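You operate a simulated robot arm through the tools that you are given. There is no shell and no other tool.

Carry out the task below with a simulated two-armed robot. There is one attempt and no reset: what you move stays moved.

TASK
Zero the long slab's height gauge on the 30.00 mm gauge block, lock it, wind the probe up 1.0 mm.
Fine: use spot C and the fine knob.

It is judged by the outcome, as a careful person would: the job done as asked, and still so three seconds after it is handed in. It fails if anything else is knocked over, pushed out of place, dropped, spilled or broken.

THE ROBOT
Two 7-joint arms with fingered hands on one trunk that stands fixed in place. Base frame: the origin is at the foot of the trunk, x ahead of it, y to its left, z up. Units: m, rad, N and s.
The left shoulder is at [0.02, 0.214, 1.394], the right one opposite. With the tool pointing down near the work surface each hand reaches from about 0.12 to 0.58 m from the base axis, measured 20 degrees to its own side. Payload 3.3 kg a hand.
Tool frame (each hand has its own): the origin (TCP) lies between the finger pads and is the grasp point; the fingertips stand 0.026 m ahead of it; z points along the fingers, y is the line along which they close. The gripper opens to 0.132 m; its body begins 0.073 m behind the TCP. The gripper is a hand of 2 fingers: y runs from the thumb to the fingers, the wrist lies at [0, 0, -0.224] in the tool frame, and closing takes about 1.5 s.
Orientation is that of the tool frame in the base frame, as a unit quaternion [w, x, y, z]. With the fingers straight down and closing along the base's y, the tool's x points along the base's -x, its y along +y and its z along -z.

THE INTERFACE
- The arms move only by the tool jog_arm. It takes "left_steps", "right_steps" or both (then of equal length, played together; a hand with none holds still); each is a list of rows, each an object (a shift or turn left out is 0, a gripper value left out holds the last) with "gripper": the closure, from 0 (fully open) to 1 (shut); "slide": the shift along the tool's x, y, z in m, a list of three; "rotation": the turn, a rotation vector about the tool's x, y, z in rad, a list of three. In form: [{"gripper": gripper, "slide": [tx, ty, tz], "rotation": [ax, ay, az]}, ...]. A call has 1 to 20 rows; each row is the pose to reach, as a shift and turn from the pose commanded when the call began, along the tool's axes at that moment. Rows are played at 5 a second. More than 0.05 m and 0.15 rad between two rows, or a gripper value outside its range, and nothing of the call is played. Where a pose cannot be reached the arm comes as near as it can. A force on the tool above 40 N (or 10 N above the force at the start of the call, whichever is more), or a blocked arm, ends the call early, and 0.2 s more pass. Each finger travels about 0.153 m/s and halts on what it meets, pressing with about 29 N; the grip force reading is that of the motor and also rises with nothing between the fingers. The clock runs only during rows and for 0.2 s after the last one: add rows that repeat a pose to give the fingers time. The reply holds the time, the measured pose of the TCP, the force on the tool along the base axes, the opening and the grip force, in the units named above and with some noise, with the torque about the TCP (base axes, N m) and any sound that the robot's microphone picked up.
- Cameras (640 x 400 px; columns grow to the right, rows downward): "scene" is now at [0.0862, -0.0207, 1.5503]; the picture's right is [-0.35, -0.94, 0.00], its down [-0.59, 0.22, -0.77] and it looks along [0.73, -0.27, -0.63] (base axes); focal length 310 px, centre (320, 200). "left" rides on the left gripper at [-0.066, -0.003, -0.099] in its tool frame; the picture's right is [0.04, -1.00, 0.00], its down [0.83, 0.03, -0.55] and it looks along [0.55, 0.02, 0.83] (tool axes); focal length 261 px, centre (320, 200). "right" rides on the right gripper at [0.066, -0.003, -0.099] in its tool frame; the picture's right is [0.04, 1.00, 0.00], its down [-0.83, 0.03, -0.55] and it looks along [-0.55, 0.02, 0.83] (tool axes); focal length 261 px, centre (320, 200). There is no depth. A picture from a camera that has moved, and an enlarged one, comes with that camera's place and axes in the base frame and with its lens. The place of the scene camera against the robot may be out by one fixed shift of up to 0.025 m in any direction.
- get_image(camera): a new picture of that camera. It takes no simulated time.
- slide_trunk(by): moves the trunk up (or, below 0, down) by that many m; the arms and the scene camera ride with it, the base frame stays. It gives what a move gives, with no picture.
- preshape(shape, hand): the hand has 2 fingers and takes this shape, open, in about a second: jaw (thumb against the fingers, like two jaws); tri (thumb and two fingers); tip (a fingertip pinch); poke (one finger out to press); point (the index stretched); flat (the hand flat); cup (the hand cupped); fist (a fist). The gripper value then closes the fingers along that shape, each until it touches; the sizes above hold for jaw. It gives what a move gives, with no picture.
- turn_head(pan, tilt): turns the head with the scene camera to pan (to the left, within 1.501 rad either way) and tilt (down, from -0.506 to 1.204), counted from straight ahead of the robot (the tilt from the chest, where the trunk bows). It gives what a move gives.
- close_up(camera, box): a new picture of the part [left, top, right, bottom] of that camera's present view, enlarged. It takes no simulated time.
- hand_in(): hands the job in; it is judged then, once.

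Places have to be worked out from the pictures, the camera data and where the tool is seen. Open the grippers and draw the arms clear of the work before you hand the job in, unless the task says otherwise.

The tools are called after "Call:" as a command line: name --argument value ..., lists and objects as JSON in quotes. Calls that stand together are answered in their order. jog_arm: Moves the arms, as the interface text tells. Its arguments: {"type":"object","properties":{"left_steps":{"type":"array","items":{"type":"object","properties":{"gripper":{"type":"number"},"slide":{"type":"array","items":{"type":"number"}},"rotation":{"type":"array","items":{"type":"number"}}}}},"right_steps":{"type":"array","items":{"type":"object","properties":{"gripper":{"type":"number"},"slide":{"type":"array","items":{"type":"number"}},"rotation":{"type":"array","items":{"type":"number"}}}}}},"required":[]} The other tools are called the same way: slide_trunk (by) moves the trunk up or down; preshape (shape, hand) gives the hand a shape; turn_head (pan, tilt) turns the head that bears the scene camera; get_image (camera) takes a picture; close_up (camera, box) takes an enlarged picture of a part of a camera's view; hand_in () hands the job in.

At the start:

```text
time_s: 0.0
left_ee_pos: [0.3451, -0.0055, 1.3313]
left_orientation: [0.0, 0.0, 1.0, 0.0]
left_wrist_force: [-0.4, -0.2, -0.3]
left_wrist_torque: [-0.02, -0.05, 0.0]
left_width: 0.1317
left_grip_force: 0.1
left_shape: jaw
right_ee_pos: [0.2285, -0.2597, 1.3862]
right_orientation: [0.001, 0.001, 1.0, 0.0]
right_wrist_force: [-0.1, -0.5, -0.2]
right_wrist_torque: [0.02, 0.01, -0.02]
right_width: 0.132
right_grip_force: 0.0
right_shape: jaw
trunk travel left (down, up): [-0.675, 0.086]
head pan, tilt (commanded): [-0.356, 0.684]
```

scene: 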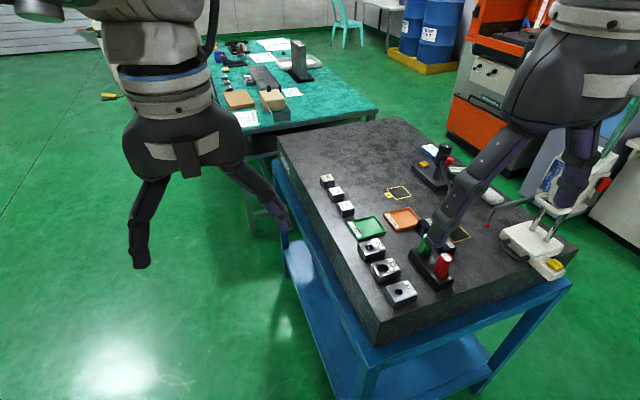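
right: 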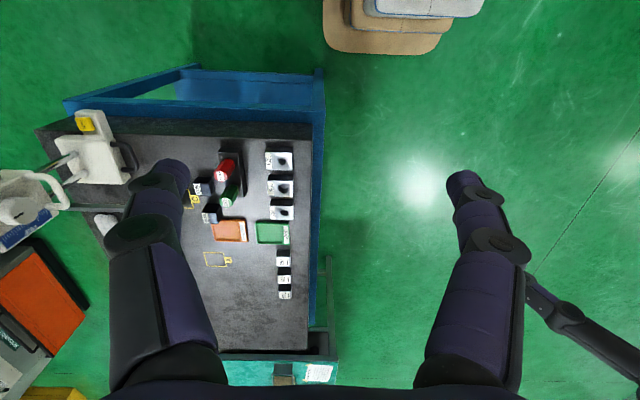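
left: 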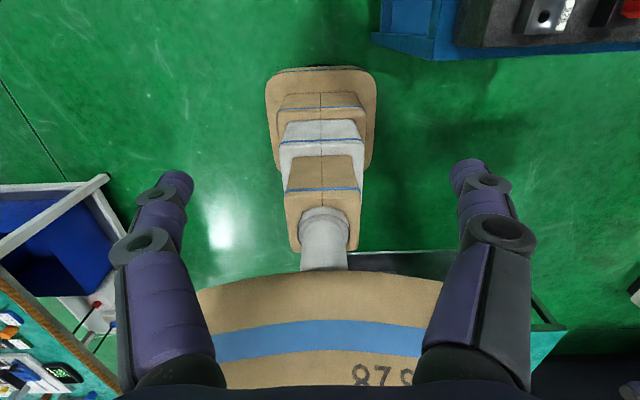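

I start by looking closely at the work surface to tell apart the gauges, blocks and marked spots.

Call:
close_up --camera "scene" --box '[270, 110, 580, 310]'

Call:
close_up --camera "right" --box '[30, 100, 330, 320]'

Call:
get_image --camera "left"

```text
2.00 times, centred on (425, 210) of scene
camera zoom: at [0.0862, -0.0207, 1.5503], right [-0.35, -0.94, 0.0], down [-0.59, 0.22, -0.77], along [0.73, -0.27, -0.63], focal length 620 px, centre (110, 180)
```

zoom: 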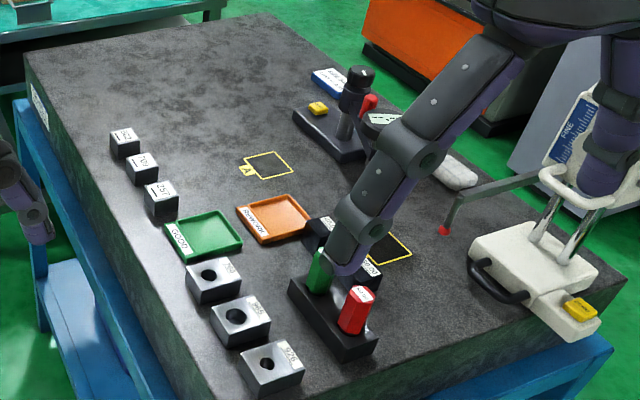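

```text
1.82 times, centred on (180, 210) of right
camera zoom: at [0.1625, -0.2621, 1.4868], right [-0.04, 1.0, 0.0], down [0.83, 0.03, 0.55], along [0.55, 0.02, -0.83], focal length 474 px, centre (574, 182)
```

zoom: 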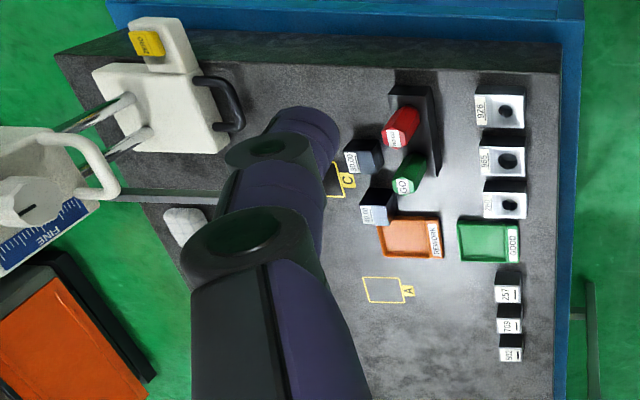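

```text
taken
camera left: at [0.4112, -0.009, 1.431], right [-0.04, -1.0, 0.0], down [-0.83, 0.03, 0.55], along [-0.55, 0.02, -0.83], focal length 261 px, centre (320, 200)
```

left: 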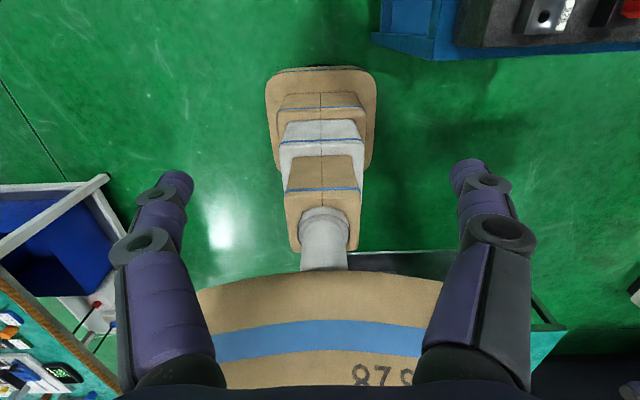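

The right arm hides part of the slab. I turn the head further right to see the height gauge whole.

Call:
turn_head --pan -0.8 --tilt 0.6

Call:
get_image --camera "scene"

```text
time_s: 0.9
left_ee_pos: [0.3448, -0.0058, 1.3322]
left_orientation: [0.0, 0.001, 1.0, 0.0]
left_wrist_force: [-0.1, 0.9, 0.6]
left_wrist_torque: [0.02, 0.0, -0.02]
left_width: 0.1316
left_grip_force: 0.1
left_shape: jaw
right_ee_pos: [0.2283, -0.2606, 1.3884]
right_orientation: [0.001, 0.0, 1.0, 0.002]
right_wrist_force: [-0.6, 0.7, 0.1]
right_wrist_torque: [-0.03, 0.02, 0.0]
right_width: 0.1319
right_grip_force: 0.0
right_shape: jaw
trunk travel left (down, up): [-0.675, 0.086]
head pan, tilt (commanded): [-0.799, 0.6]
```

```text
taken
camera scene: at [0.0677, -0.0542, 1.5576], right [-0.72, -0.7, 0.0], down [-0.39, 0.4, -0.82], along [0.58, -0.59, -0.57], focal length 310 px, centre (320, 200)
```

scene: 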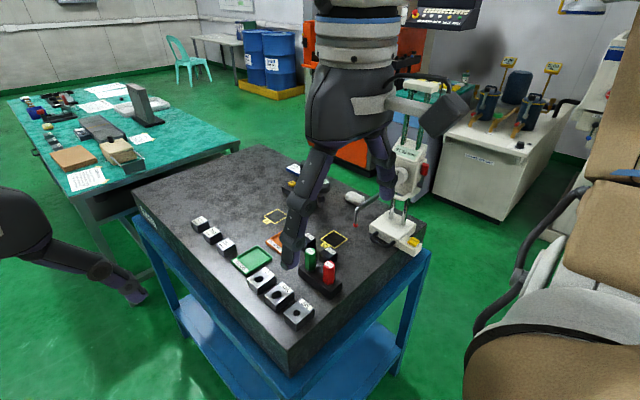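

The height gauge stands behind the right hand in the view. I draw the right hand aside (toward -y and back) in free air.

Call:
jog_arm --right_steps '[{"slide": [0.02, -0.045, 0]}, {"slide": [0.04, -0.09, 0]}, {"slide": [0.06, -0.135, 0]}, {"slide": [0.08, -0.18, 0]}, {"slide": [0.1, -0.22, 0]}, {"slide": [0.12, -0.26, 0]}]'

Call:
get_image --camera "scene"

Call:
get_image --camera "right"

```text
time_s: 2.3
left_ee_pos: [0.3441, -0.0073, 1.3323]
left_orientation: [0.0, -0.001, 1.0, 0.001]
left_wrist_force: [0.0, -0.5, 0.1]
left_wrist_torque: [0.03, 0.01, 0.04]
left_width: 0.1319
left_grip_force: 0.0
left_shape: jaw
right_ee_pos: [0.1289, -0.5219, 1.3548]
right_orientation: [0.001, 0.0, 1.0, 0.0]
right_wrist_force: [0.1, 0.8, 0.4]
right_wrist_torque: [0.0, -0.01, 0.03]
right_width: 0.1319
right_grip_force: 0.0
right_shape: jaw
right hand out of reach, approached as far as the arm can: row 4, 5, 6
trunk travel left (down, up): [-0.675, 0.086]
head pan, tilt (commanded): [-0.799, 0.6]
```

```text
taken
camera scene: at [0.0671, -0.0556, 1.5576], right [-0.72, -0.7, 0.0], down [-0.39, 0.41, -0.82], along [0.58, -0.59, -0.57], focal length 310 px, centre (320, 200)
```

scene: 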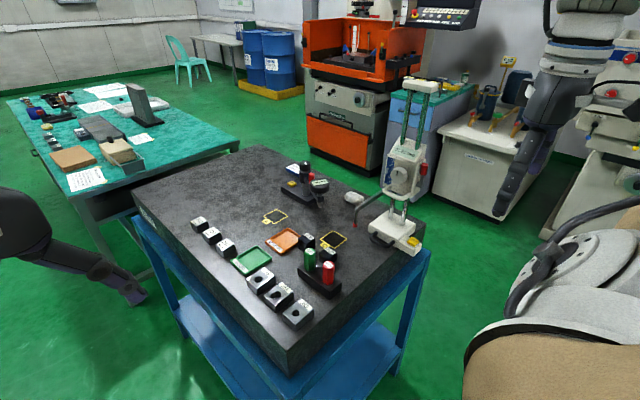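

```text
taken
camera right: at [0.0637, -0.524, 1.4538], right [-0.04, 1.0, 0.0], down [0.83, 0.03, 0.56], along [0.55, 0.02, -0.83], focal length 261 px, centre (320, 200)
```

right: 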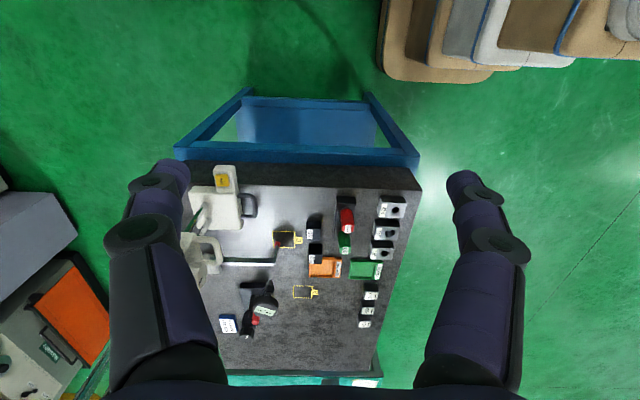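

Now everything on the slab is visible; I zoom in on the gauge, the blocks and spots.

Call:
close_up --camera "scene" --box '[330, 70, 450, 145]'

Call:
close_up --camera "scene" --box '[340, 130, 440, 193]'

Call:
close_up --camera "scene" --box '[330, 190, 440, 259]'

Call:
close_up --camera "scene" --box '[260, 190, 360, 253]'

Call:
close_up --camera "scene" --box '[260, 145, 360, 208]'

Call:
close_up --camera "scene" --box '[240, 230, 360, 330]'

Call:
close_up --camera "right" --box '[170, 160, 330, 260]'

Call:
close_up --camera "right" --box '[170, 240, 330, 340]'

Call:
close_up --camera "right" --box '[280, 180, 420, 268]'

```text
5.33 times, centred on (390, 108) of scene
camera zoom: at [0.0671, -0.0556, 1.5576], right [-0.72, -0.7, 0.0], down [-0.39, 0.41, -0.82], along [0.58, -0.59, -0.57], focal length 1653 px, centre (-53, 693)
```

zoom: 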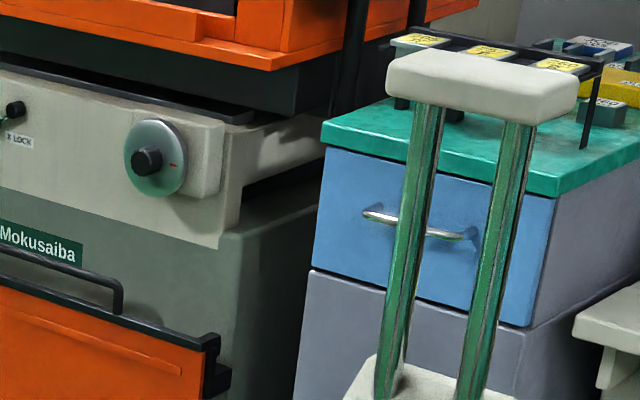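

```text
6.35 times, centred on (390, 162) of scene
camera zoom: at [0.0671, -0.0556, 1.5576], right [-0.72, -0.7, 0.0], down [-0.39, 0.41, -0.82], along [0.58, -0.59, -0.57], focal length 1968 px, centre (-124, 444)
```

zoom: 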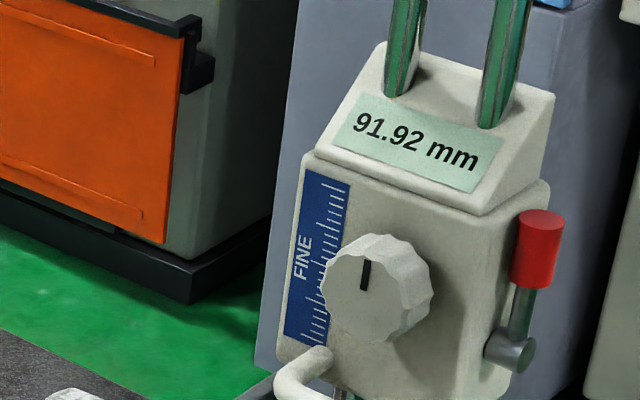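

```text
5.80 times, centred on (385, 224) of scene
camera zoom: at [0.0671, -0.0556, 1.5576], right [-0.72, -0.7, 0.0], down [-0.39, 0.41, -0.82], along [0.58, -0.59, -0.57], focal length 1797 px, centre (-57, 58)
```

zoom: 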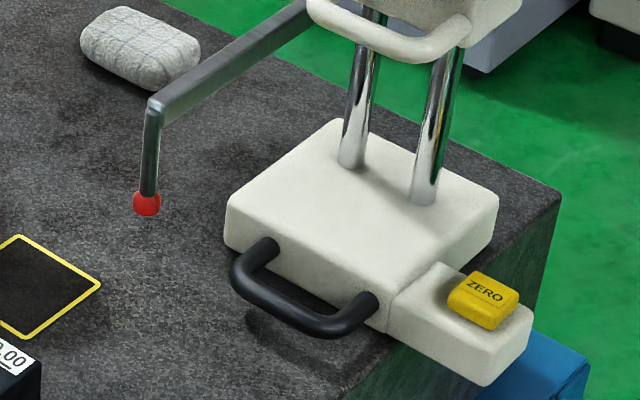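

```text
6.35 times, centred on (310, 222) of scene
camera zoom: at [0.0671, -0.0556, 1.5576], right [-0.72, -0.7, 0.0], down [-0.39, 0.41, -0.82], along [0.58, -0.59, -0.57], focal length 1968 px, centre (384, 64)
```

zoom: 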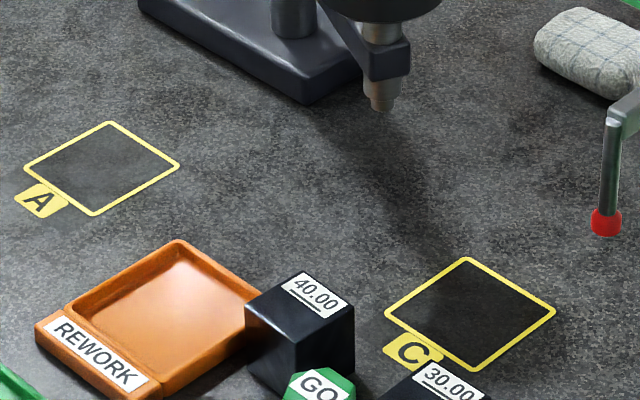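

```text
6.35 times, centred on (310, 176) of scene
camera zoom: at [0.0671, -0.0556, 1.5576], right [-0.72, -0.7, 0.0], down [-0.39, 0.41, -0.82], along [0.58, -0.59, -0.57], focal length 1968 px, centre (384, 349)
```

zoom: 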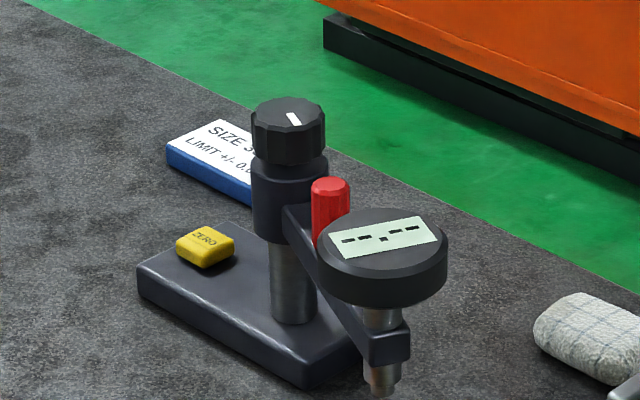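

```text
4.00 times, centred on (300, 280) of scene
camera zoom: at [0.0671, -0.0556, 1.5576], right [-0.72, -0.7, 0.0], down [-0.39, 0.41, -0.82], along [0.58, -0.59, -0.57], focal length 1240 px, centre (400, -120)
```

zoom: 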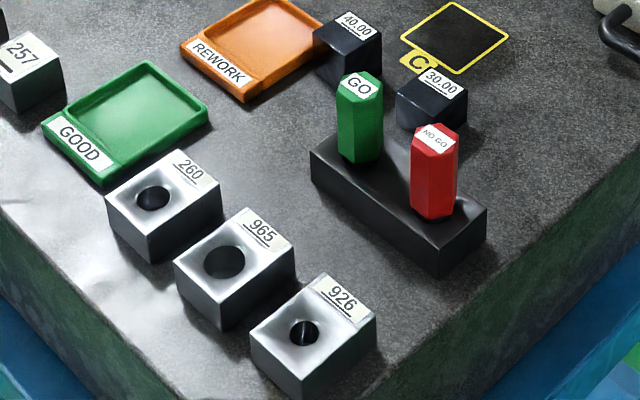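

```text
4.00 times, centred on (250, 210) of right
camera zoom: at [0.0637, -0.524, 1.4538], right [-0.04, 1.0, 0.0], down [0.83, 0.03, 0.56], along [0.55, 0.02, -0.83], focal length 1043 px, centre (600, 160)
```

zoom: 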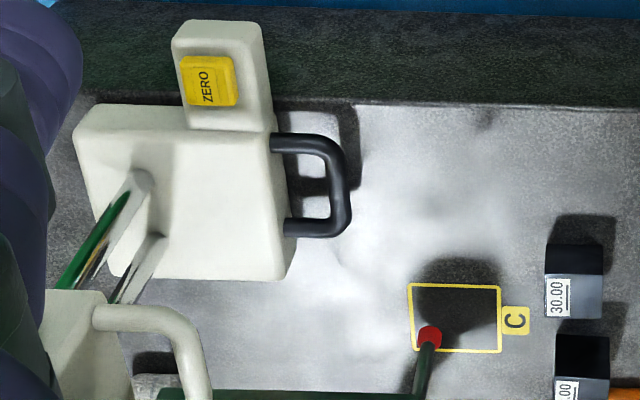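

```text
4.00 times, centred on (250, 290) of right
camera zoom: at [0.0637, -0.524, 1.4538], right [-0.04, 1.0, 0.0], down [0.83, 0.03, 0.56], along [0.55, 0.02, -0.83], focal length 1043 px, centre (600, -160)
```

zoom: 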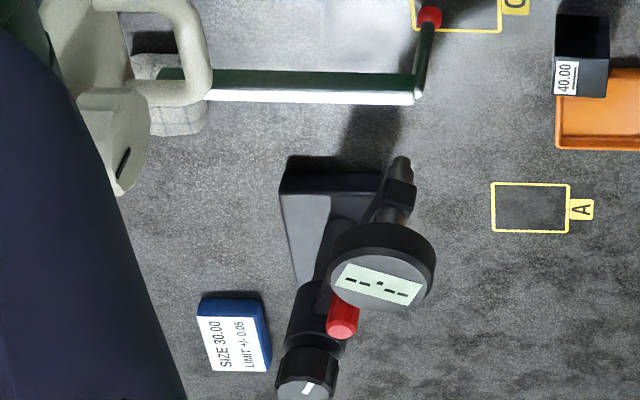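

```text
4.55 times, centred on (350, 224) of right
camera zoom: at [0.0637, -0.524, 1.4538], right [-0.04, 1.0, 0.0], down [0.83, 0.03, 0.56], along [0.55, 0.02, -0.83], focal length 1185 px, centre (184, 91)
```

zoom: 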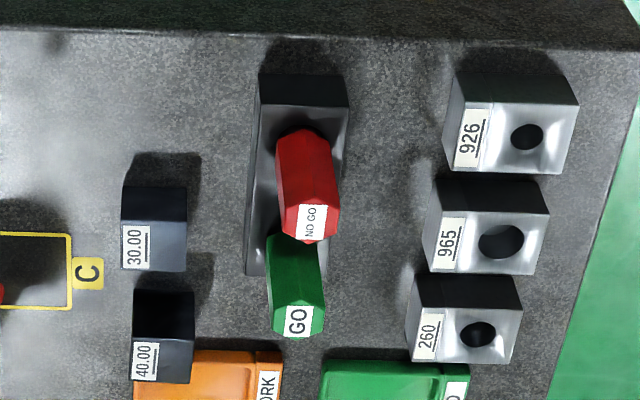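

The white height gauge (display 91.92 mm, FINE knob, red lever, ZERO on its base) is on the dark slab; a separate black comparator stands behind. I check the teal table so I don't mistake which gauge is meant.

Call:
close_up --camera "scene" --box '[0, 70, 240, 220]'

Call:
close_up --camera "scene" --box '[130, 140, 440, 334]'

Call:
close_up --camera "right" --box '[170, 190, 270, 253]'

```text
2.67 times, centred on (120, 145) of scene
camera zoom: at [0.0671, -0.0556, 1.5576], right [-0.72, -0.7, 0.0], down [-0.39, 0.41, -0.82], along [0.58, -0.59, -0.57], focal length 827 px, centre (853, 347)
```

zoom: 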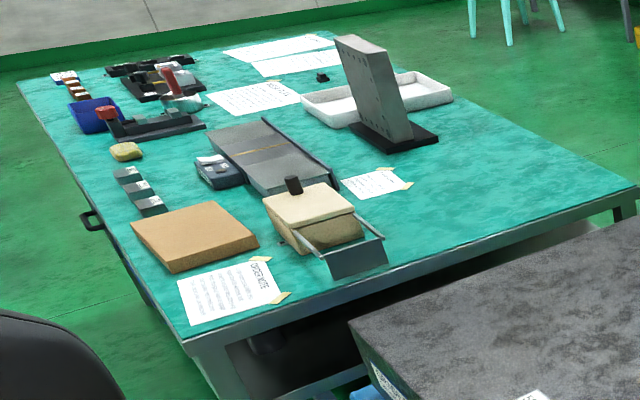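

```text
2.06 times, centred on (285, 237) of scene
camera zoom: at [0.0671, -0.0556, 1.5576], right [-0.72, -0.7, 0.0], down [-0.39, 0.41, -0.82], along [0.58, -0.59, -0.57], focal length 639 px, centre (392, 124)
```

zoom: 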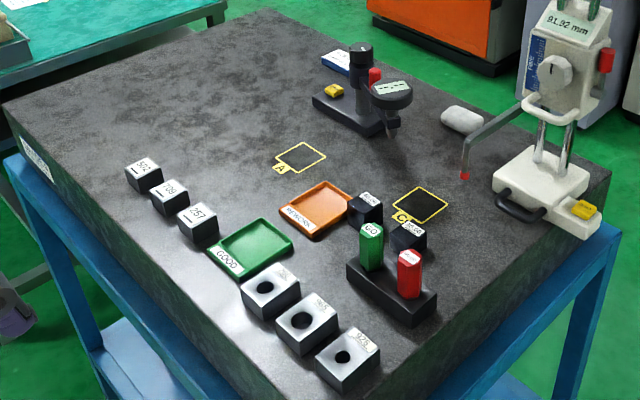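

```text
6.35 times, centred on (220, 222) of right
camera zoom: at [0.0637, -0.524, 1.4538], right [-0.04, 1.0, 0.0], down [0.83, 0.03, 0.56], along [0.55, 0.02, -0.83], focal length 1655 px, centre (955, 64)
```

zoom: 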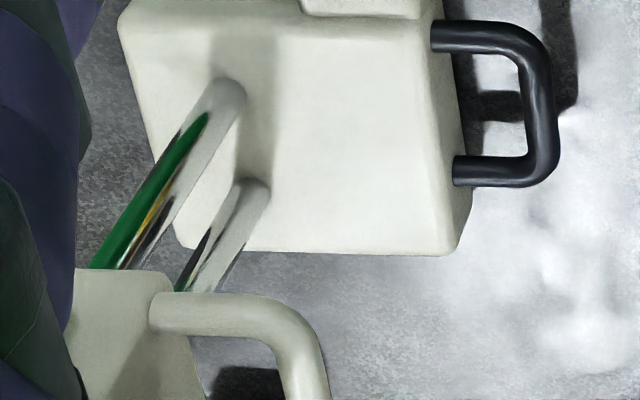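

The only height gauge is the white one on the slab. I estimate slab top z≈0.94, spot C ≈ (0.53, -0.60), 30.00 block ≈ (0.485, -0.524), probe tip ≈ (0.46, -0.60, 1.035). I lower the trunk to bring the shoulder nearer to working height.

Call:
slide_trunk --by -0.2

Call:
get_image --camera "scene"

Call:
get_image --camera "right"

```text
time_s: 4.5
left_ee_pos: [0.3456, -0.0059, 1.1326]
left_orientation: [0.0, 0.001, 1.0, 0.0]
left_wrist_force: [0.1, 1.0, 0.0]
left_wrist_torque: [-0.02, 0.02, -0.01]
left_width: 0.1318
left_grip_force: 0.1
left_shape: jaw
right_ee_pos: [0.1322, -0.5196, 1.1518]
right_orientation: [-0.009, 0.001, 1.0, 0.001]
right_wrist_force: [-0.4, 0.5, 0.5]
right_wrist_torque: [0.0, -0.01, -0.01]
right_width: 0.132
right_grip_force: 0.1
right_shape: jaw
trunk travel left (down, up): [-0.475, 0.286]
head pan, tilt (commanded): [-0.799, 0.6]
```

```text
taken
camera scene: at [0.0752, -0.0543, 1.3575], right [-0.72, -0.7, 0.0], down [-0.39, 0.41, -0.83], along [0.58, -0.59, -0.56], focal length 310 px, centre (320, 200)
```

scene: 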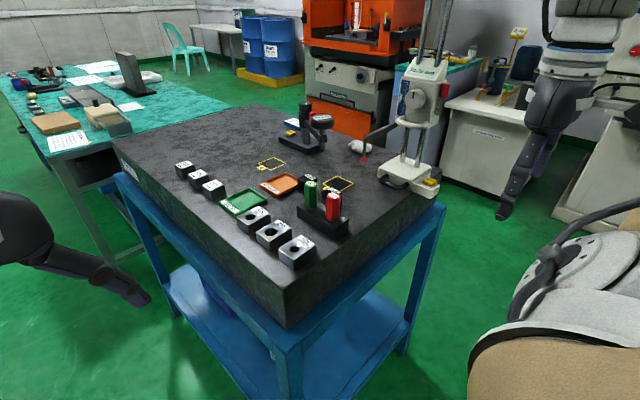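

```text
taken
camera right: at [0.0697, -0.5218, 1.2524], right [-0.04, 1.0, 0.0], down [0.84, 0.03, 0.54], along [0.54, 0.02, -0.84], focal length 261 px, centre (320, 200)
```

right: 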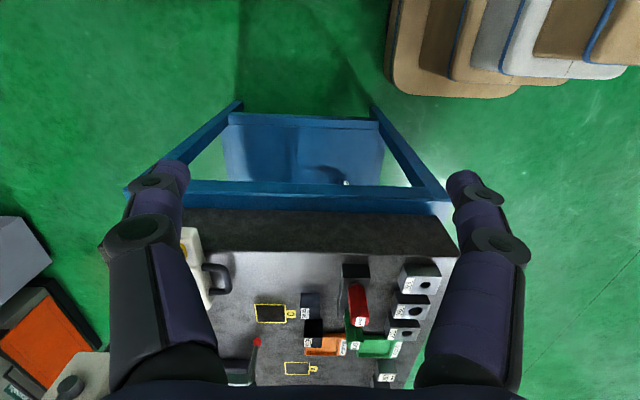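

The trunk is down and the view is clear. I move the right hand to above the near part of the slab (about x 0.30, y -0.48, z 1.25) for a good look down at spot C, probe and block.

Call:
jog_arm --right_steps '[{"slide": [0, 0.01, -0.045]}, {"slide": [-0.02, 0.02, -0.09]}, {"slide": [-0.06, 0.03, -0.1]}, {"slide": [-0.1, 0.04, -0.1]}, {"slide": [-0.14, 0.04, -0.1]}, {"slide": [-0.17, 0.04, -0.1]}, {"slide": [-0.17, 0.04, -0.1]}]'

Call:
get_image --camera "right"

Call:
get_image --camera "scene"

```text
refused: row 2 steps farther than a row can; nothing moved
```

```text
taken
camera right: at [0.0697, -0.5218, 1.2524], right [-0.04, 1.0, 0.0], down [0.84, 0.03, 0.54], along [0.54, 0.02, -0.84], focal length 261 px, centre (320, 200)
```

right: 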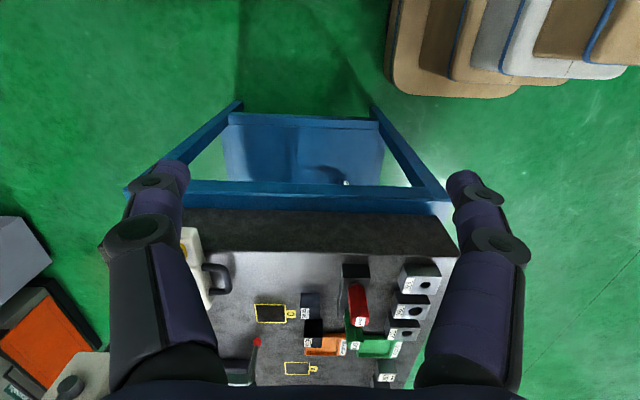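

```text
taken
camera scene: at [0.0752, -0.0543, 1.3575], right [-0.72, -0.7, 0.0], down [-0.39, 0.41, -0.83], along [0.58, -0.59, -0.56], focal length 310 px, centre (320, 200)
```

scene: 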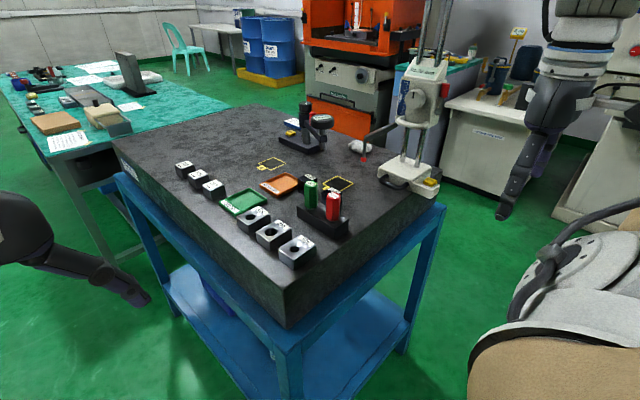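

That step was slightly over the 0.05 m limit; I split it smaller.

Call:
jog_arm --right_steps '[{"slide": [0, 0.01, -0.045]}, {"slide": [-0.01, 0.015, -0.09]}, {"slide": [-0.05, 0.025, -0.1]}, {"slide": [-0.09, 0.035, -0.1]}, {"slide": [-0.13, 0.04, -0.1]}, {"slide": [-0.17, 0.04, -0.1]}, {"slide": [-0.17, 0.04, -0.1]}]'

Call:
get_image --camera "right"

Call:
get_image --camera "scene"

```text
time_s: 6.1
left_ee_pos: [0.3438, -0.0052, 1.1323]
left_orientation: [0.0, 0.0, 1.0, 0.0]
left_wrist_force: [0.2, 0.6, -0.2]
left_wrist_torque: [0.0, 0.02, -0.01]
left_width: 0.1321
left_grip_force: 0.1
left_shape: jaw
right_ee_pos: [0.292, -0.4764, 1.1782]
right_orientation: [-0.008, 0.0, 1.0, 0.001]
right_wrist_force: [-0.5, 0.2, -0.2]
right_wrist_torque: [-0.05, -0.03, -0.02]
right_width: 0.1318
right_grip_force: 0.1
right_shape: jaw
right hand out of reach, approached as far as the arm can: row 1, 2, 3, 4, 5, 6, 7
trunk travel left (down, up): [-0.475, 0.286]
head pan, tilt (commanded): [-0.799, 0.6]
```

```text
taken
camera right: at [0.2281, -0.4776, 1.2793], right [-0.04, 1.0, 0.0], down [0.84, 0.03, 0.54], along [0.54, 0.02, -0.84], focal length 261 px, centre (320, 200)
```

right: 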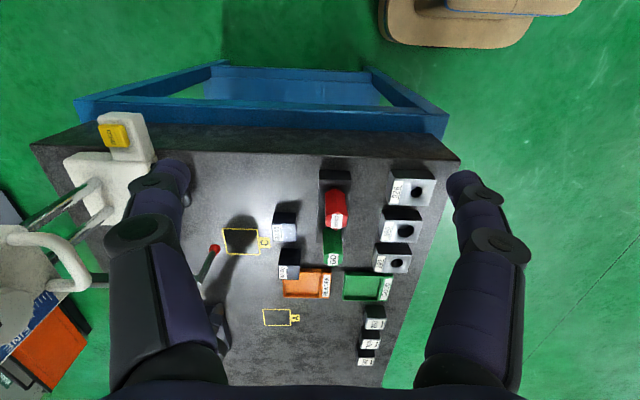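

```text
taken
camera scene: at [0.0744, -0.0542, 1.3575], right [-0.72, -0.7, 0.0], down [-0.39, 0.41, -0.83], along [0.58, -0.59, -0.56], focal length 310 px, centre (320, 200)
```

scene: 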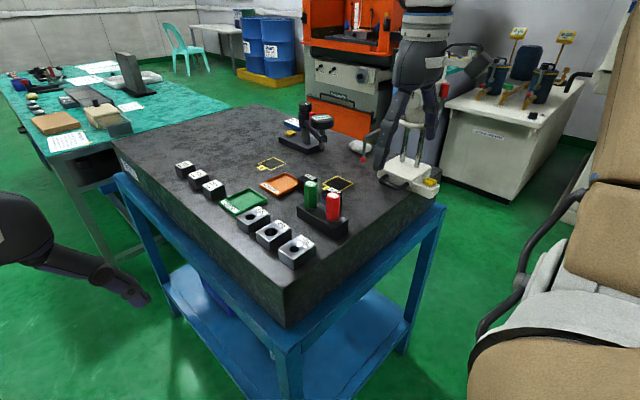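

The wrist seems limited when held high with the tool down, but this view is useful. I zoom in on spot C, the probe and the blocks.

Call:
close_up --camera "right" --box '[180, 200, 340, 300]'

Call:
close_up --camera "right" --box '[50, 100, 210, 200]'

Call:
close_up --camera "right" --box '[0, 200, 240, 350]'

Call:
close_up --camera "scene" --box '[290, 130, 450, 230]'

```text
4.00 times, centred on (260, 250) of right
camera zoom: at [0.2281, -0.4776, 1.2793], right [-0.04, 1.0, 0.0], down [0.84, 0.03, 0.54], along [0.54, 0.02, -0.84], focal length 1043 px, centre (560, 0)
```

zoom: 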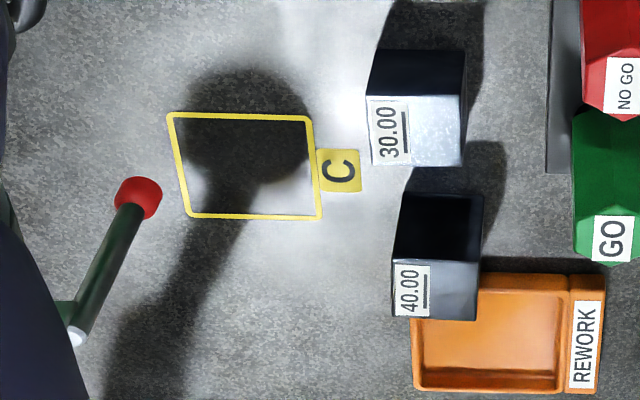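

```text
4.00 times, centred on (130, 150) of right
camera zoom: at [0.2281, -0.4776, 1.2793], right [-0.04, 1.0, 0.0], down [0.84, 0.03, 0.54], along [0.54, 0.02, -0.84], focal length 1043 px, centre (1080, 400)
```

zoom: 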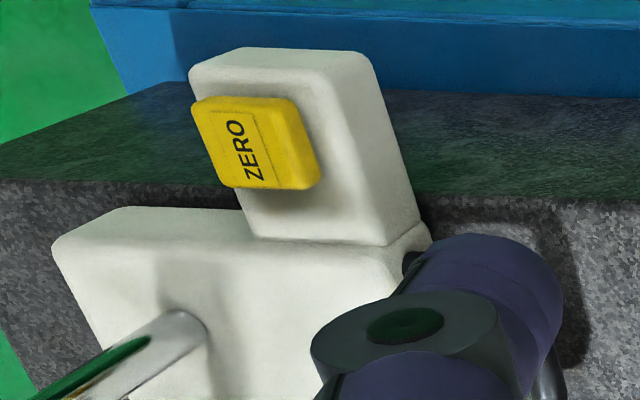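

```text
2.67 times, centred on (120, 275) of right
camera zoom: at [0.2281, -0.4776, 1.2793], right [-0.04, 1.0, 0.0], down [0.84, 0.03, 0.54], along [0.54, 0.02, -0.84], focal length 695 px, centre (853, 0)
```

zoom: 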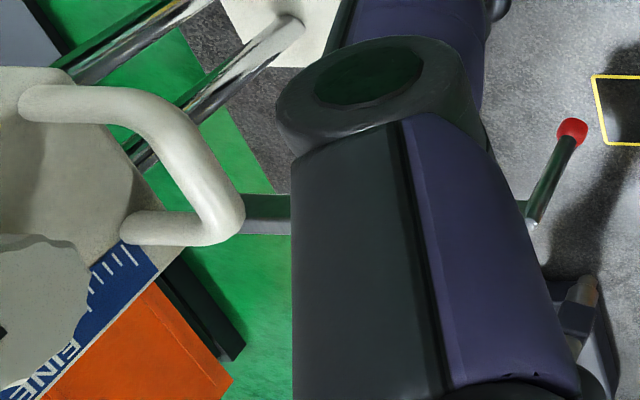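

```text
4.00 times, centred on (370, 180) of scene
camera zoom: at [0.0744, -0.0542, 1.3575], right [-0.72, -0.7, 0.0], down [-0.39, 0.41, -0.83], along [0.58, -0.59, -0.56], focal length 1240 px, centre (120, 280)
```

zoom: 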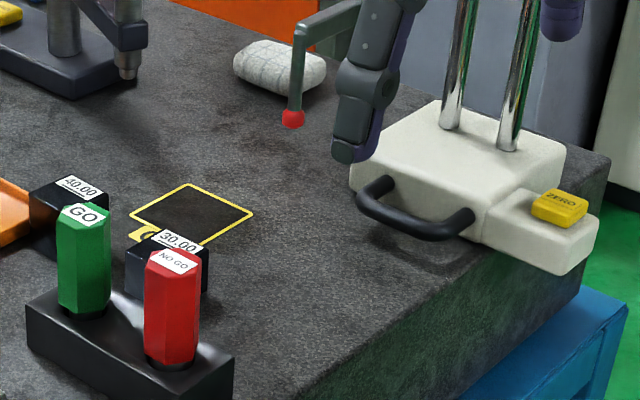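

Key positions: probe tip ≈ (0.465, -0.603, 1.033), spot C ≈ (0.536, -0.602), block 30.00 ≈ (0.488, -0.523) with the GO/NO GO holder close on its +y side, so I want the fingers to close along x. I raise the trunk 0.1 m and yaw the right hand 90° in free air to test reach.

Call:
slide_trunk --by 0.1

Call:
jog_arm --right_steps '[{"rotation": [0, 0, 0.143]}, {"rotation": [0, 0, 0.286]}, {"rotation": [0, 0, 0.428]}, {"rotation": [0, 0, 0.571]}, {"rotation": [0, 0, 0.714]}, {"rotation": [0, 0, 0.857]}, {"rotation": [0, 0, 1.0]}, {"rotation": [0, 0, 1.142]}, {"rotation": [0, 0, 1.285]}, {"rotation": [0, 0, 1.428]}, {"rotation": [0, 0, 1.571]}, {"rotation": [0, 0, 1.571]}]'

Call:
get_image --camera "scene"

Call:
get_image --camera "right"

```text
time_s: 7.4
left_ee_pos: [0.3453, -0.0052, 1.2317]
left_orientation: [0.0, 0.0, 1.0, 0.001]
left_wrist_force: [0.3, -0.1, 0.6]
left_wrist_torque: [0.0, 0.0, 0.0]
left_width: 0.1321
left_grip_force: 0.1
left_shape: jaw
right_ee_pos: [0.2899, -0.476, 1.2769]
right_orientation: [-0.009, 0.0, 1.0, 0.001]
right_wrist_force: [-1.2, 0.8, 0.1]
right_wrist_torque: [0.01, -0.03, -0.01]
right_width: 0.1318
right_grip_force: 0.1
right_shape: jaw
trunk travel left (down, up): [-0.575, 0.186]
head pan, tilt (commanded): [-0.799, 0.6]
```

```text
time_s: 10.0
left_ee_pos: [0.3443, -0.0062, 1.2324]
left_orientation: [0.001, -0.001, 1.0, 0.0]
left_wrist_force: [-0.1, -0.1, 1.6]
left_wrist_torque: [0.03, 0.0, 0.0]
left_width: 0.1318
left_grip_force: 0.1
left_shape: jaw
right_ee_pos: [0.2893, -0.4738, 1.2781]
right_orientation: [-0.008, 0.708, 0.706, -0.007]
right_wrist_force: [0.1, 0.7, -0.1]
right_wrist_torque: [0.01, -0.05, 0.02]
right_width: 0.1319
right_grip_force: 0.1
right_shape: jaw
trunk travel left (down, up): [-0.575, 0.186]
head pan, tilt (commanded): [-0.799, 0.6]
```

```text
taken
camera scene: at [0.0696, -0.0543, 1.4576], right [-0.72, -0.7, 0.0], down [-0.39, 0.41, -0.82], along [0.58, -0.59, -0.57], focal length 310 px, centre (320, 200)
```

scene: 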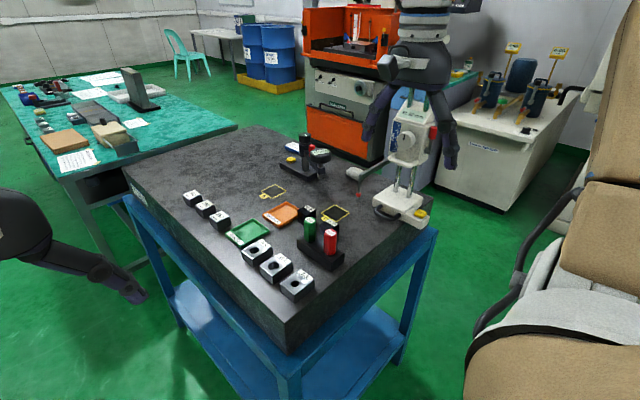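

```text
taken
camera right: at [0.2894, -0.4079, 1.3774], right [1.0, 0.04, -0.02], down [0.04, -0.83, 0.55], along [0.0, -0.55, -0.83], focal length 261 px, centre (320, 200)
```

right: 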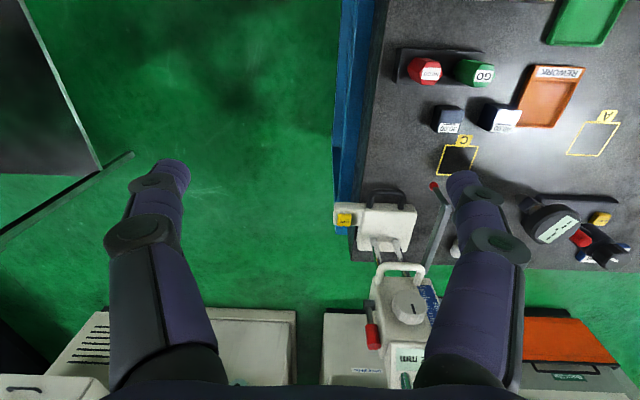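

The yaw works and gives a fine view toward -y. Now I move above the 30.00 block at a height above the plugs, to test reach with the tool straight down.

Call:
jog_arm --right_steps '[{"slide": [-0.012, 0.045, 0.0]}, {"slide": [-0.024, 0.09, 0.0]}, {"slide": [-0.036, 0.135, 0.0]}, {"slide": [-0.049, 0.18, 0.0]}, {"slide": [-0.049, 0.199, 0.04]}, {"slide": [-0.049, 0.199, 0.085]}, {"slide": [-0.049, 0.199, 0.13]}, {"slide": [-0.049, 0.199, 0.16]}, {"slide": [-0.049, 0.199, 0.16]}]'

Call:
get_image --camera "scene"

Call:
get_image --camera "right"

```text
time_s: 12.0
left_ee_pos: [0.3441, -0.0066, 1.232]
left_orientation: [0.0, 0.0, 1.0, 0.0]
left_wrist_force: [-1.0, 0.4, -0.2]
left_wrist_torque: [0.0, 0.02, -0.02]
left_width: 0.1317
left_grip_force: 0.0
left_shape: jaw
right_ee_pos: [0.4557, -0.5097, 1.0947]
right_orientation: [-0.002, 0.706, 0.708, -0.002]
right_wrist_force: [-0.9, 0.0, 0.6]
right_wrist_torque: [0.0, 0.01, 0.04]
right_width: 0.1321
right_grip_force: 0.1
right_shape: jaw
right hand out of reach, approached as far as the arm can: row 1, 2, 3, 4, 5, 6, 7, 8, 9
trunk travel left (down, up): [-0.575, 0.186]
head pan, tilt (commanded): [-0.799, 0.6]
```

```text
taken
camera scene: at [0.0685, -0.0544, 1.4577], right [-0.72, -0.7, 0.0], down [-0.39, 0.41, -0.83], along [0.58, -0.59, -0.56], focal length 310 px, centre (320, 200)
```

scene: 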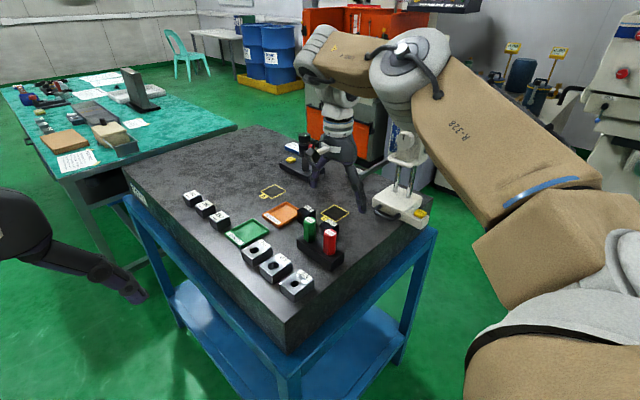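

```text
taken
camera right: at [0.4538, -0.4432, 1.1946], right [1.0, 0.04, -0.01], down [0.04, -0.83, 0.55], along [0.02, -0.55, -0.83], focal length 261 px, centre (320, 200)
```

right: 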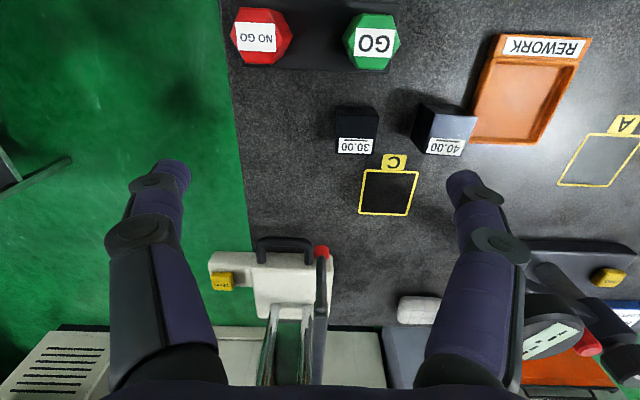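

The wrist reach tops out near 0.53 m from the shoulder; still, this view shows that the height gauge's front (knob, display, handle) faces +y, and its probe arm reaches toward +y. I zoom in here for exact geometry.

Call:
close_up --camera "right" --box '[190, 220, 350, 320]'

Call:
close_up --camera "right" --box '[310, 70, 470, 270]'

Call:
close_up --camera "scene" --box '[280, 120, 440, 220]'

```text
4.00 times, centred on (270, 270) of right
camera zoom: at [0.4538, -0.4432, 1.1946], right [1.0, 0.04, -0.01], down [0.04, -0.83, 0.55], along [0.02, -0.55, -0.83], focal length 1043 px, centre (520, -80)
```

zoom: 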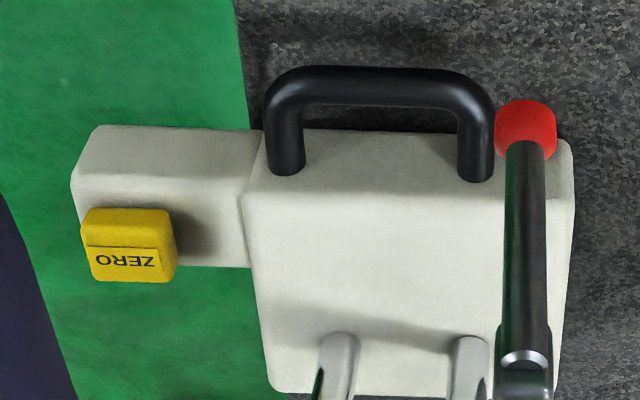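

```text
2.00 times, centred on (390, 170) of right
camera zoom: at [0.4538, -0.4432, 1.1946], right [1.0, 0.04, -0.01], down [0.04, -0.83, 0.55], along [0.02, -0.55, -0.83], focal length 521 px, centre (180, 260)
```

zoom: 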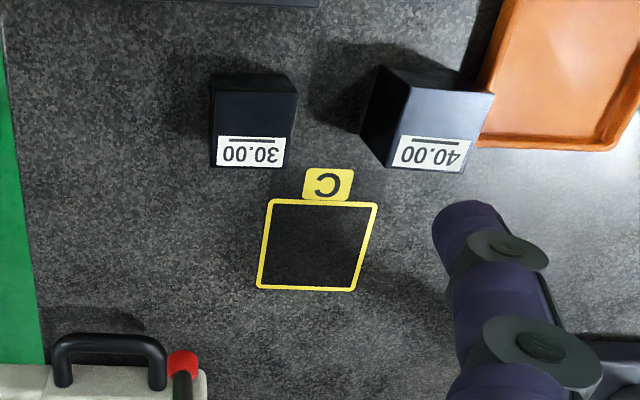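

```text
4.00 times, centred on (360, 170) of scene
camera zoom: at [0.0685, -0.0544, 1.4577], right [-0.72, -0.7, 0.0], down [-0.39, 0.41, -0.83], along [0.58, -0.59, -0.56], focal length 1240 px, centre (160, 320)
```

zoom: 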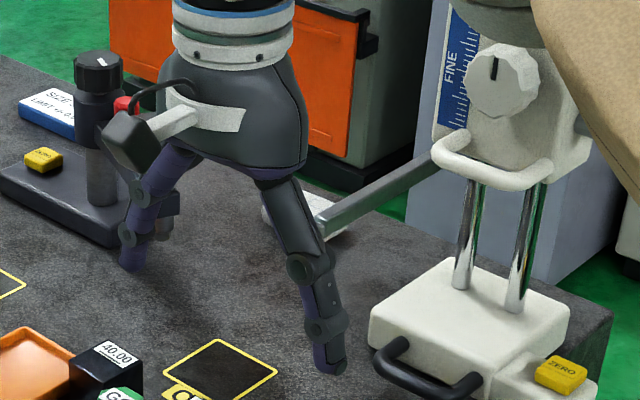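

Geometry now: gauge base ≈ x 0.38–0.48, y -0.68…-0.78, its ZERO extension sticks out to x≈0.317 at y≈-0.725, overhanging the slab edge (x≈0.375). The probe must travel about +0.07 m in x to stand over spot C, so the gauge has to be slid forward. I retreat the hand and yaw back to prepare pushing it.

Call:
jog_arm --right_steps '[{"slide": [0, 0, -0.045]}, {"slide": [0, -0.04, -0.06]}, {"slide": [0.01, -0.085, -0.07]}, {"slide": [0.02, -0.13, -0.075]}, {"slide": [0.03, -0.17, -0.08]}, {"slide": [0.03, -0.18, -0.08]}]'

Call:
jog_arm --right_steps '[{"rotation": [0, 0, -0.143]}, {"rotation": [0, 0, -0.286]}, {"rotation": [0, 0, -0.428]}, {"rotation": [0, 0, -0.571]}, {"rotation": [0, 0, -0.714]}, {"rotation": [0, 0, -0.857]}, {"rotation": [0, 0, -1.0]}, {"rotation": [0, 0, -1.142]}, {"rotation": [0, 0, -1.285]}, {"rotation": [0, 0, -1.428]}, {"rotation": [0, 0, -1.571]}]'

Call:
get_image --camera "scene"

```text
time_s: 13.4
left_ee_pos: [0.3464, -0.0062, 1.2315]
left_orientation: [0.0, 0.0, 1.0, 0.001]
left_wrist_force: [-0.3, -0.4, -0.2]
left_wrist_torque: [0.02, 0.0, 0.0]
left_width: 0.1319
left_grip_force: 0.0
left_shape: jaw
right_ee_pos: [0.2747, -0.4814, 1.1784]
right_orientation: [-0.007, 0.708, 0.706, -0.006]
right_wrist_force: [0.4, -0.4, -0.2]
right_wrist_torque: [0.03, 0.04, 0.02]
right_width: 0.1319
right_grip_force: 0.1
right_shape: jaw
right hand out of reach, approached as far as the arm can: row 1
trunk travel left (down, up): [-0.575, 0.186]
head pan, tilt (commanded): [-0.799, 0.6]
```

```text
time_s: 15.8
left_ee_pos: [0.3439, -0.006, 1.2319]
left_orientation: [0.0, 0.0, 1.0, 0.0]
left_wrist_force: [-0.4, 0.7, -0.7]
left_wrist_torque: [-0.02, 0.04, 0.02]
left_width: 0.1318
left_grip_force: 0.1
left_shape: jaw
right_ee_pos: [0.2758, -0.4823, 1.1795]
right_orientation: [-0.01, 0.0, 1.0, 0.0]
right_wrist_force: [0.1, 0.2, 0.1]
right_wrist_torque: [-0.03, -0.02, 0.01]
right_width: 0.132
right_grip_force: 0.1
right_shape: jaw
trunk travel left (down, up): [-0.575, 0.186]
head pan, tilt (commanded): [-0.799, 0.6]
```

```text
taken
camera scene: at [0.0696, -0.0543, 1.4576], right [-0.72, -0.7, 0.0], down [-0.39, 0.41, -0.82], along [0.58, -0.59, -0.57], focal length 310 px, centre (320, 200)
```

scene: 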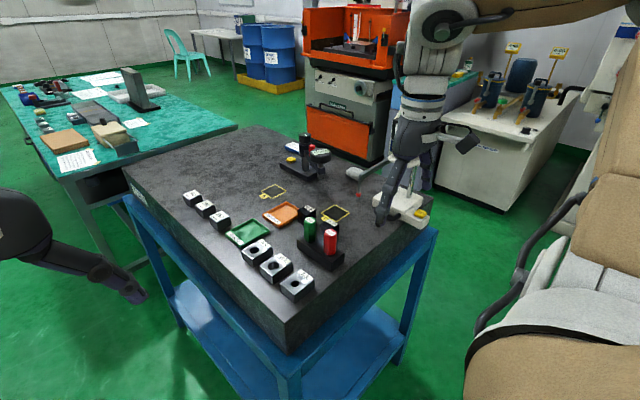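

Now I close the right hand into a solid pusher and tilt it about 50° so it points toward -y and down, then lower the trunk a little for reach.

Call:
jog_arm --right_steps '[{"gripper": 1.0, "slide": [0.01, 0, 0], "rotation": [0.145, 0, 0]}, {"gripper": 1.0, "slide": [0.01, 0, 0], "rotation": [0.29, 0, 0]}, {"gripper": 1.0, "slide": [0.01, 0, 0], "rotation": [0.435, 0, 0]}, {"gripper": 1.0, "slide": [0.01, 0, 0], "rotation": [0.58, 0, 0]}, {"gripper": 1.0, "slide": [0.01, 0, 0], "rotation": [0.725, 0, 0]}, {"gripper": 1.0, "slide": [0.01, 0, 0], "rotation": [0.87, 0, 0]}, {"gripper": 1.0, "slide": [0.01, 0, 0], "rotation": [0.87, 0, 0]}, {"gripper": 1.0, "slide": [0.01, 0, 0], "rotation": [0.87, 0, 0]}]'

Call:
slide_trunk --by -0.1

Call:
get_image --camera "scene"

Call:
get_image --camera "right"

```text
time_s: 17.6
left_ee_pos: [0.3445, -0.0061, 1.2313]
left_orientation: [0.0, 0.0, 1.0, 0.001]
left_wrist_force: [-0.4, 0.4, 0.6]
left_wrist_torque: [0.01, 0.0, 0.0]
left_width: 0.1318
left_grip_force: 0.0
left_shape: jaw
right_ee_pos: [0.2478, -0.5034, 1.1682]
right_orientation: [-0.007, -0.003, 0.937, -0.35]
right_wrist_force: [0.6, -0.5, -0.7]
right_wrist_torque: [0.01, 0.02, 0.02]
right_width: 0.0
right_grip_force: 29.0
right_shape: jaw
right hand out of reach, approached as far as the arm can: row 5, 6, 7, 8
trunk travel left (down, up): [-0.575, 0.186]
head pan, tilt (commanded): [-0.799, 0.6]
```

```text
time_s: 18.9
left_ee_pos: [0.3464, -0.0054, 1.1322]
left_orientation: [-0.001, 0.0, 1.0, 0.0]
left_wrist_force: [-0.5, 0.2, 0.4]
left_wrist_torque: [0.05, 0.04, -0.01]
left_width: 0.1319
left_grip_force: 0.0
left_shape: jaw
right_ee_pos: [0.2469, -0.5061, 1.0689]
right_orientation: [-0.007, -0.004, 0.937, -0.349]
right_wrist_force: [-0.7, -0.5, -0.2]
right_wrist_torque: [0.03, 0.0, -0.05]
right_width: 0.0
right_grip_force: 29.0
right_shape: jaw
trunk travel left (down, up): [-0.475, 0.286]
head pan, tilt (commanded): [-0.799, 0.6]
```

```text
taken
camera scene: at [0.0752, -0.0542, 1.3575], right [-0.72, -0.7, 0.0], down [-0.39, 0.41, -0.83], along [0.58, -0.59, -0.56], focal length 310 px, centre (320, 200)
```

scene: 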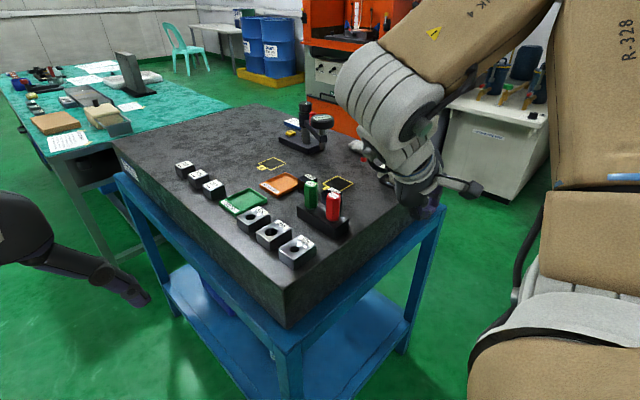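

```text
taken
camera right: at [0.1825, -0.442, 1.1466], right [-0.05, 0.76, -0.65], down [0.84, 0.39, 0.38], along [0.54, -0.53, -0.65], focal length 261 px, centre (320, 200)
```

right: 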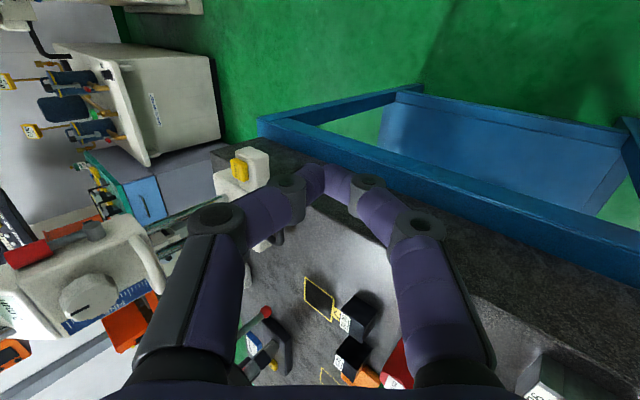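

The hand is tilted about 41° (wrist limit) with fingers closed. I move it to just behind (-x of) the ZERO extension, still above slab height.

Call:
jog_arm --right_steps '[{"slide": [-0.002, -0.03, 0.036]}, {"slide": [-0.005, -0.06, 0.072]}, {"slide": [-0.008, -0.09, 0.108]}, {"slide": [-0.011, -0.12, 0.144]}, {"slide": [-0.015, -0.1467, 0.18]}, {"slide": [-0.015, -0.1467, 0.18]}]'

Call:
get_image --camera "scene"

Call:
get_image --camera "right"

```text
time_s: 20.3
left_ee_pos: [0.3447, -0.005, 1.1334]
left_orientation: [0.0, 0.0, 1.0, 0.0]
left_wrist_force: [0.2, -0.1, -0.3]
left_wrist_torque: [0.01, -0.01, 0.0]
left_width: 0.132
left_grip_force: 0.1
left_shape: jaw
right_ee_pos: [0.2646, -0.7381, 1.0282]
right_orientation: [-0.007, -0.003, 0.937, -0.35]
right_wrist_force: [0.4, -0.3, 0.2]
right_wrist_torque: [-0.04, -0.04, 0.02]
right_width: 0.0
right_grip_force: 29.2
right_shape: jaw
trunk travel left (down, up): [-0.475, 0.286]
head pan, tilt (commanded): [-0.799, 0.6]
```

```text
taken
camera scene: at [0.0753, -0.0536, 1.3575], right [-0.72, -0.7, 0.0], down [-0.39, 0.4, -0.83], along [0.58, -0.59, -0.56], focal length 310 px, centre (320, 200)
```

scene: 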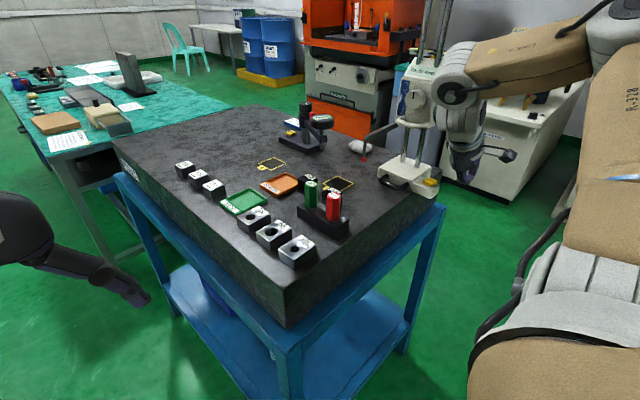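

```text
taken
camera right: at [0.1994, -0.6753, 1.1061], right [-0.05, 0.75, -0.65], down [0.84, 0.39, 0.38], along [0.54, -0.53, -0.65], focal length 261 px, centre (320, 200)
```

right: 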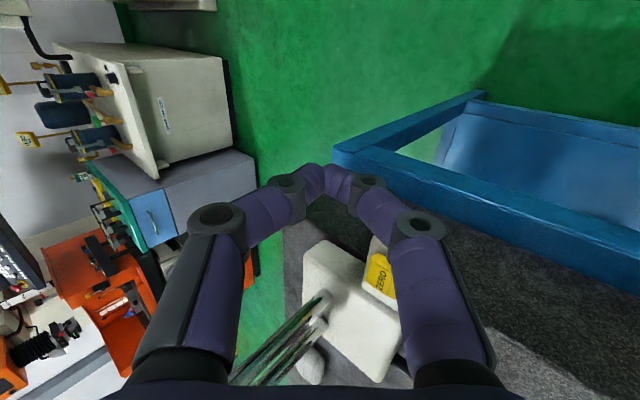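

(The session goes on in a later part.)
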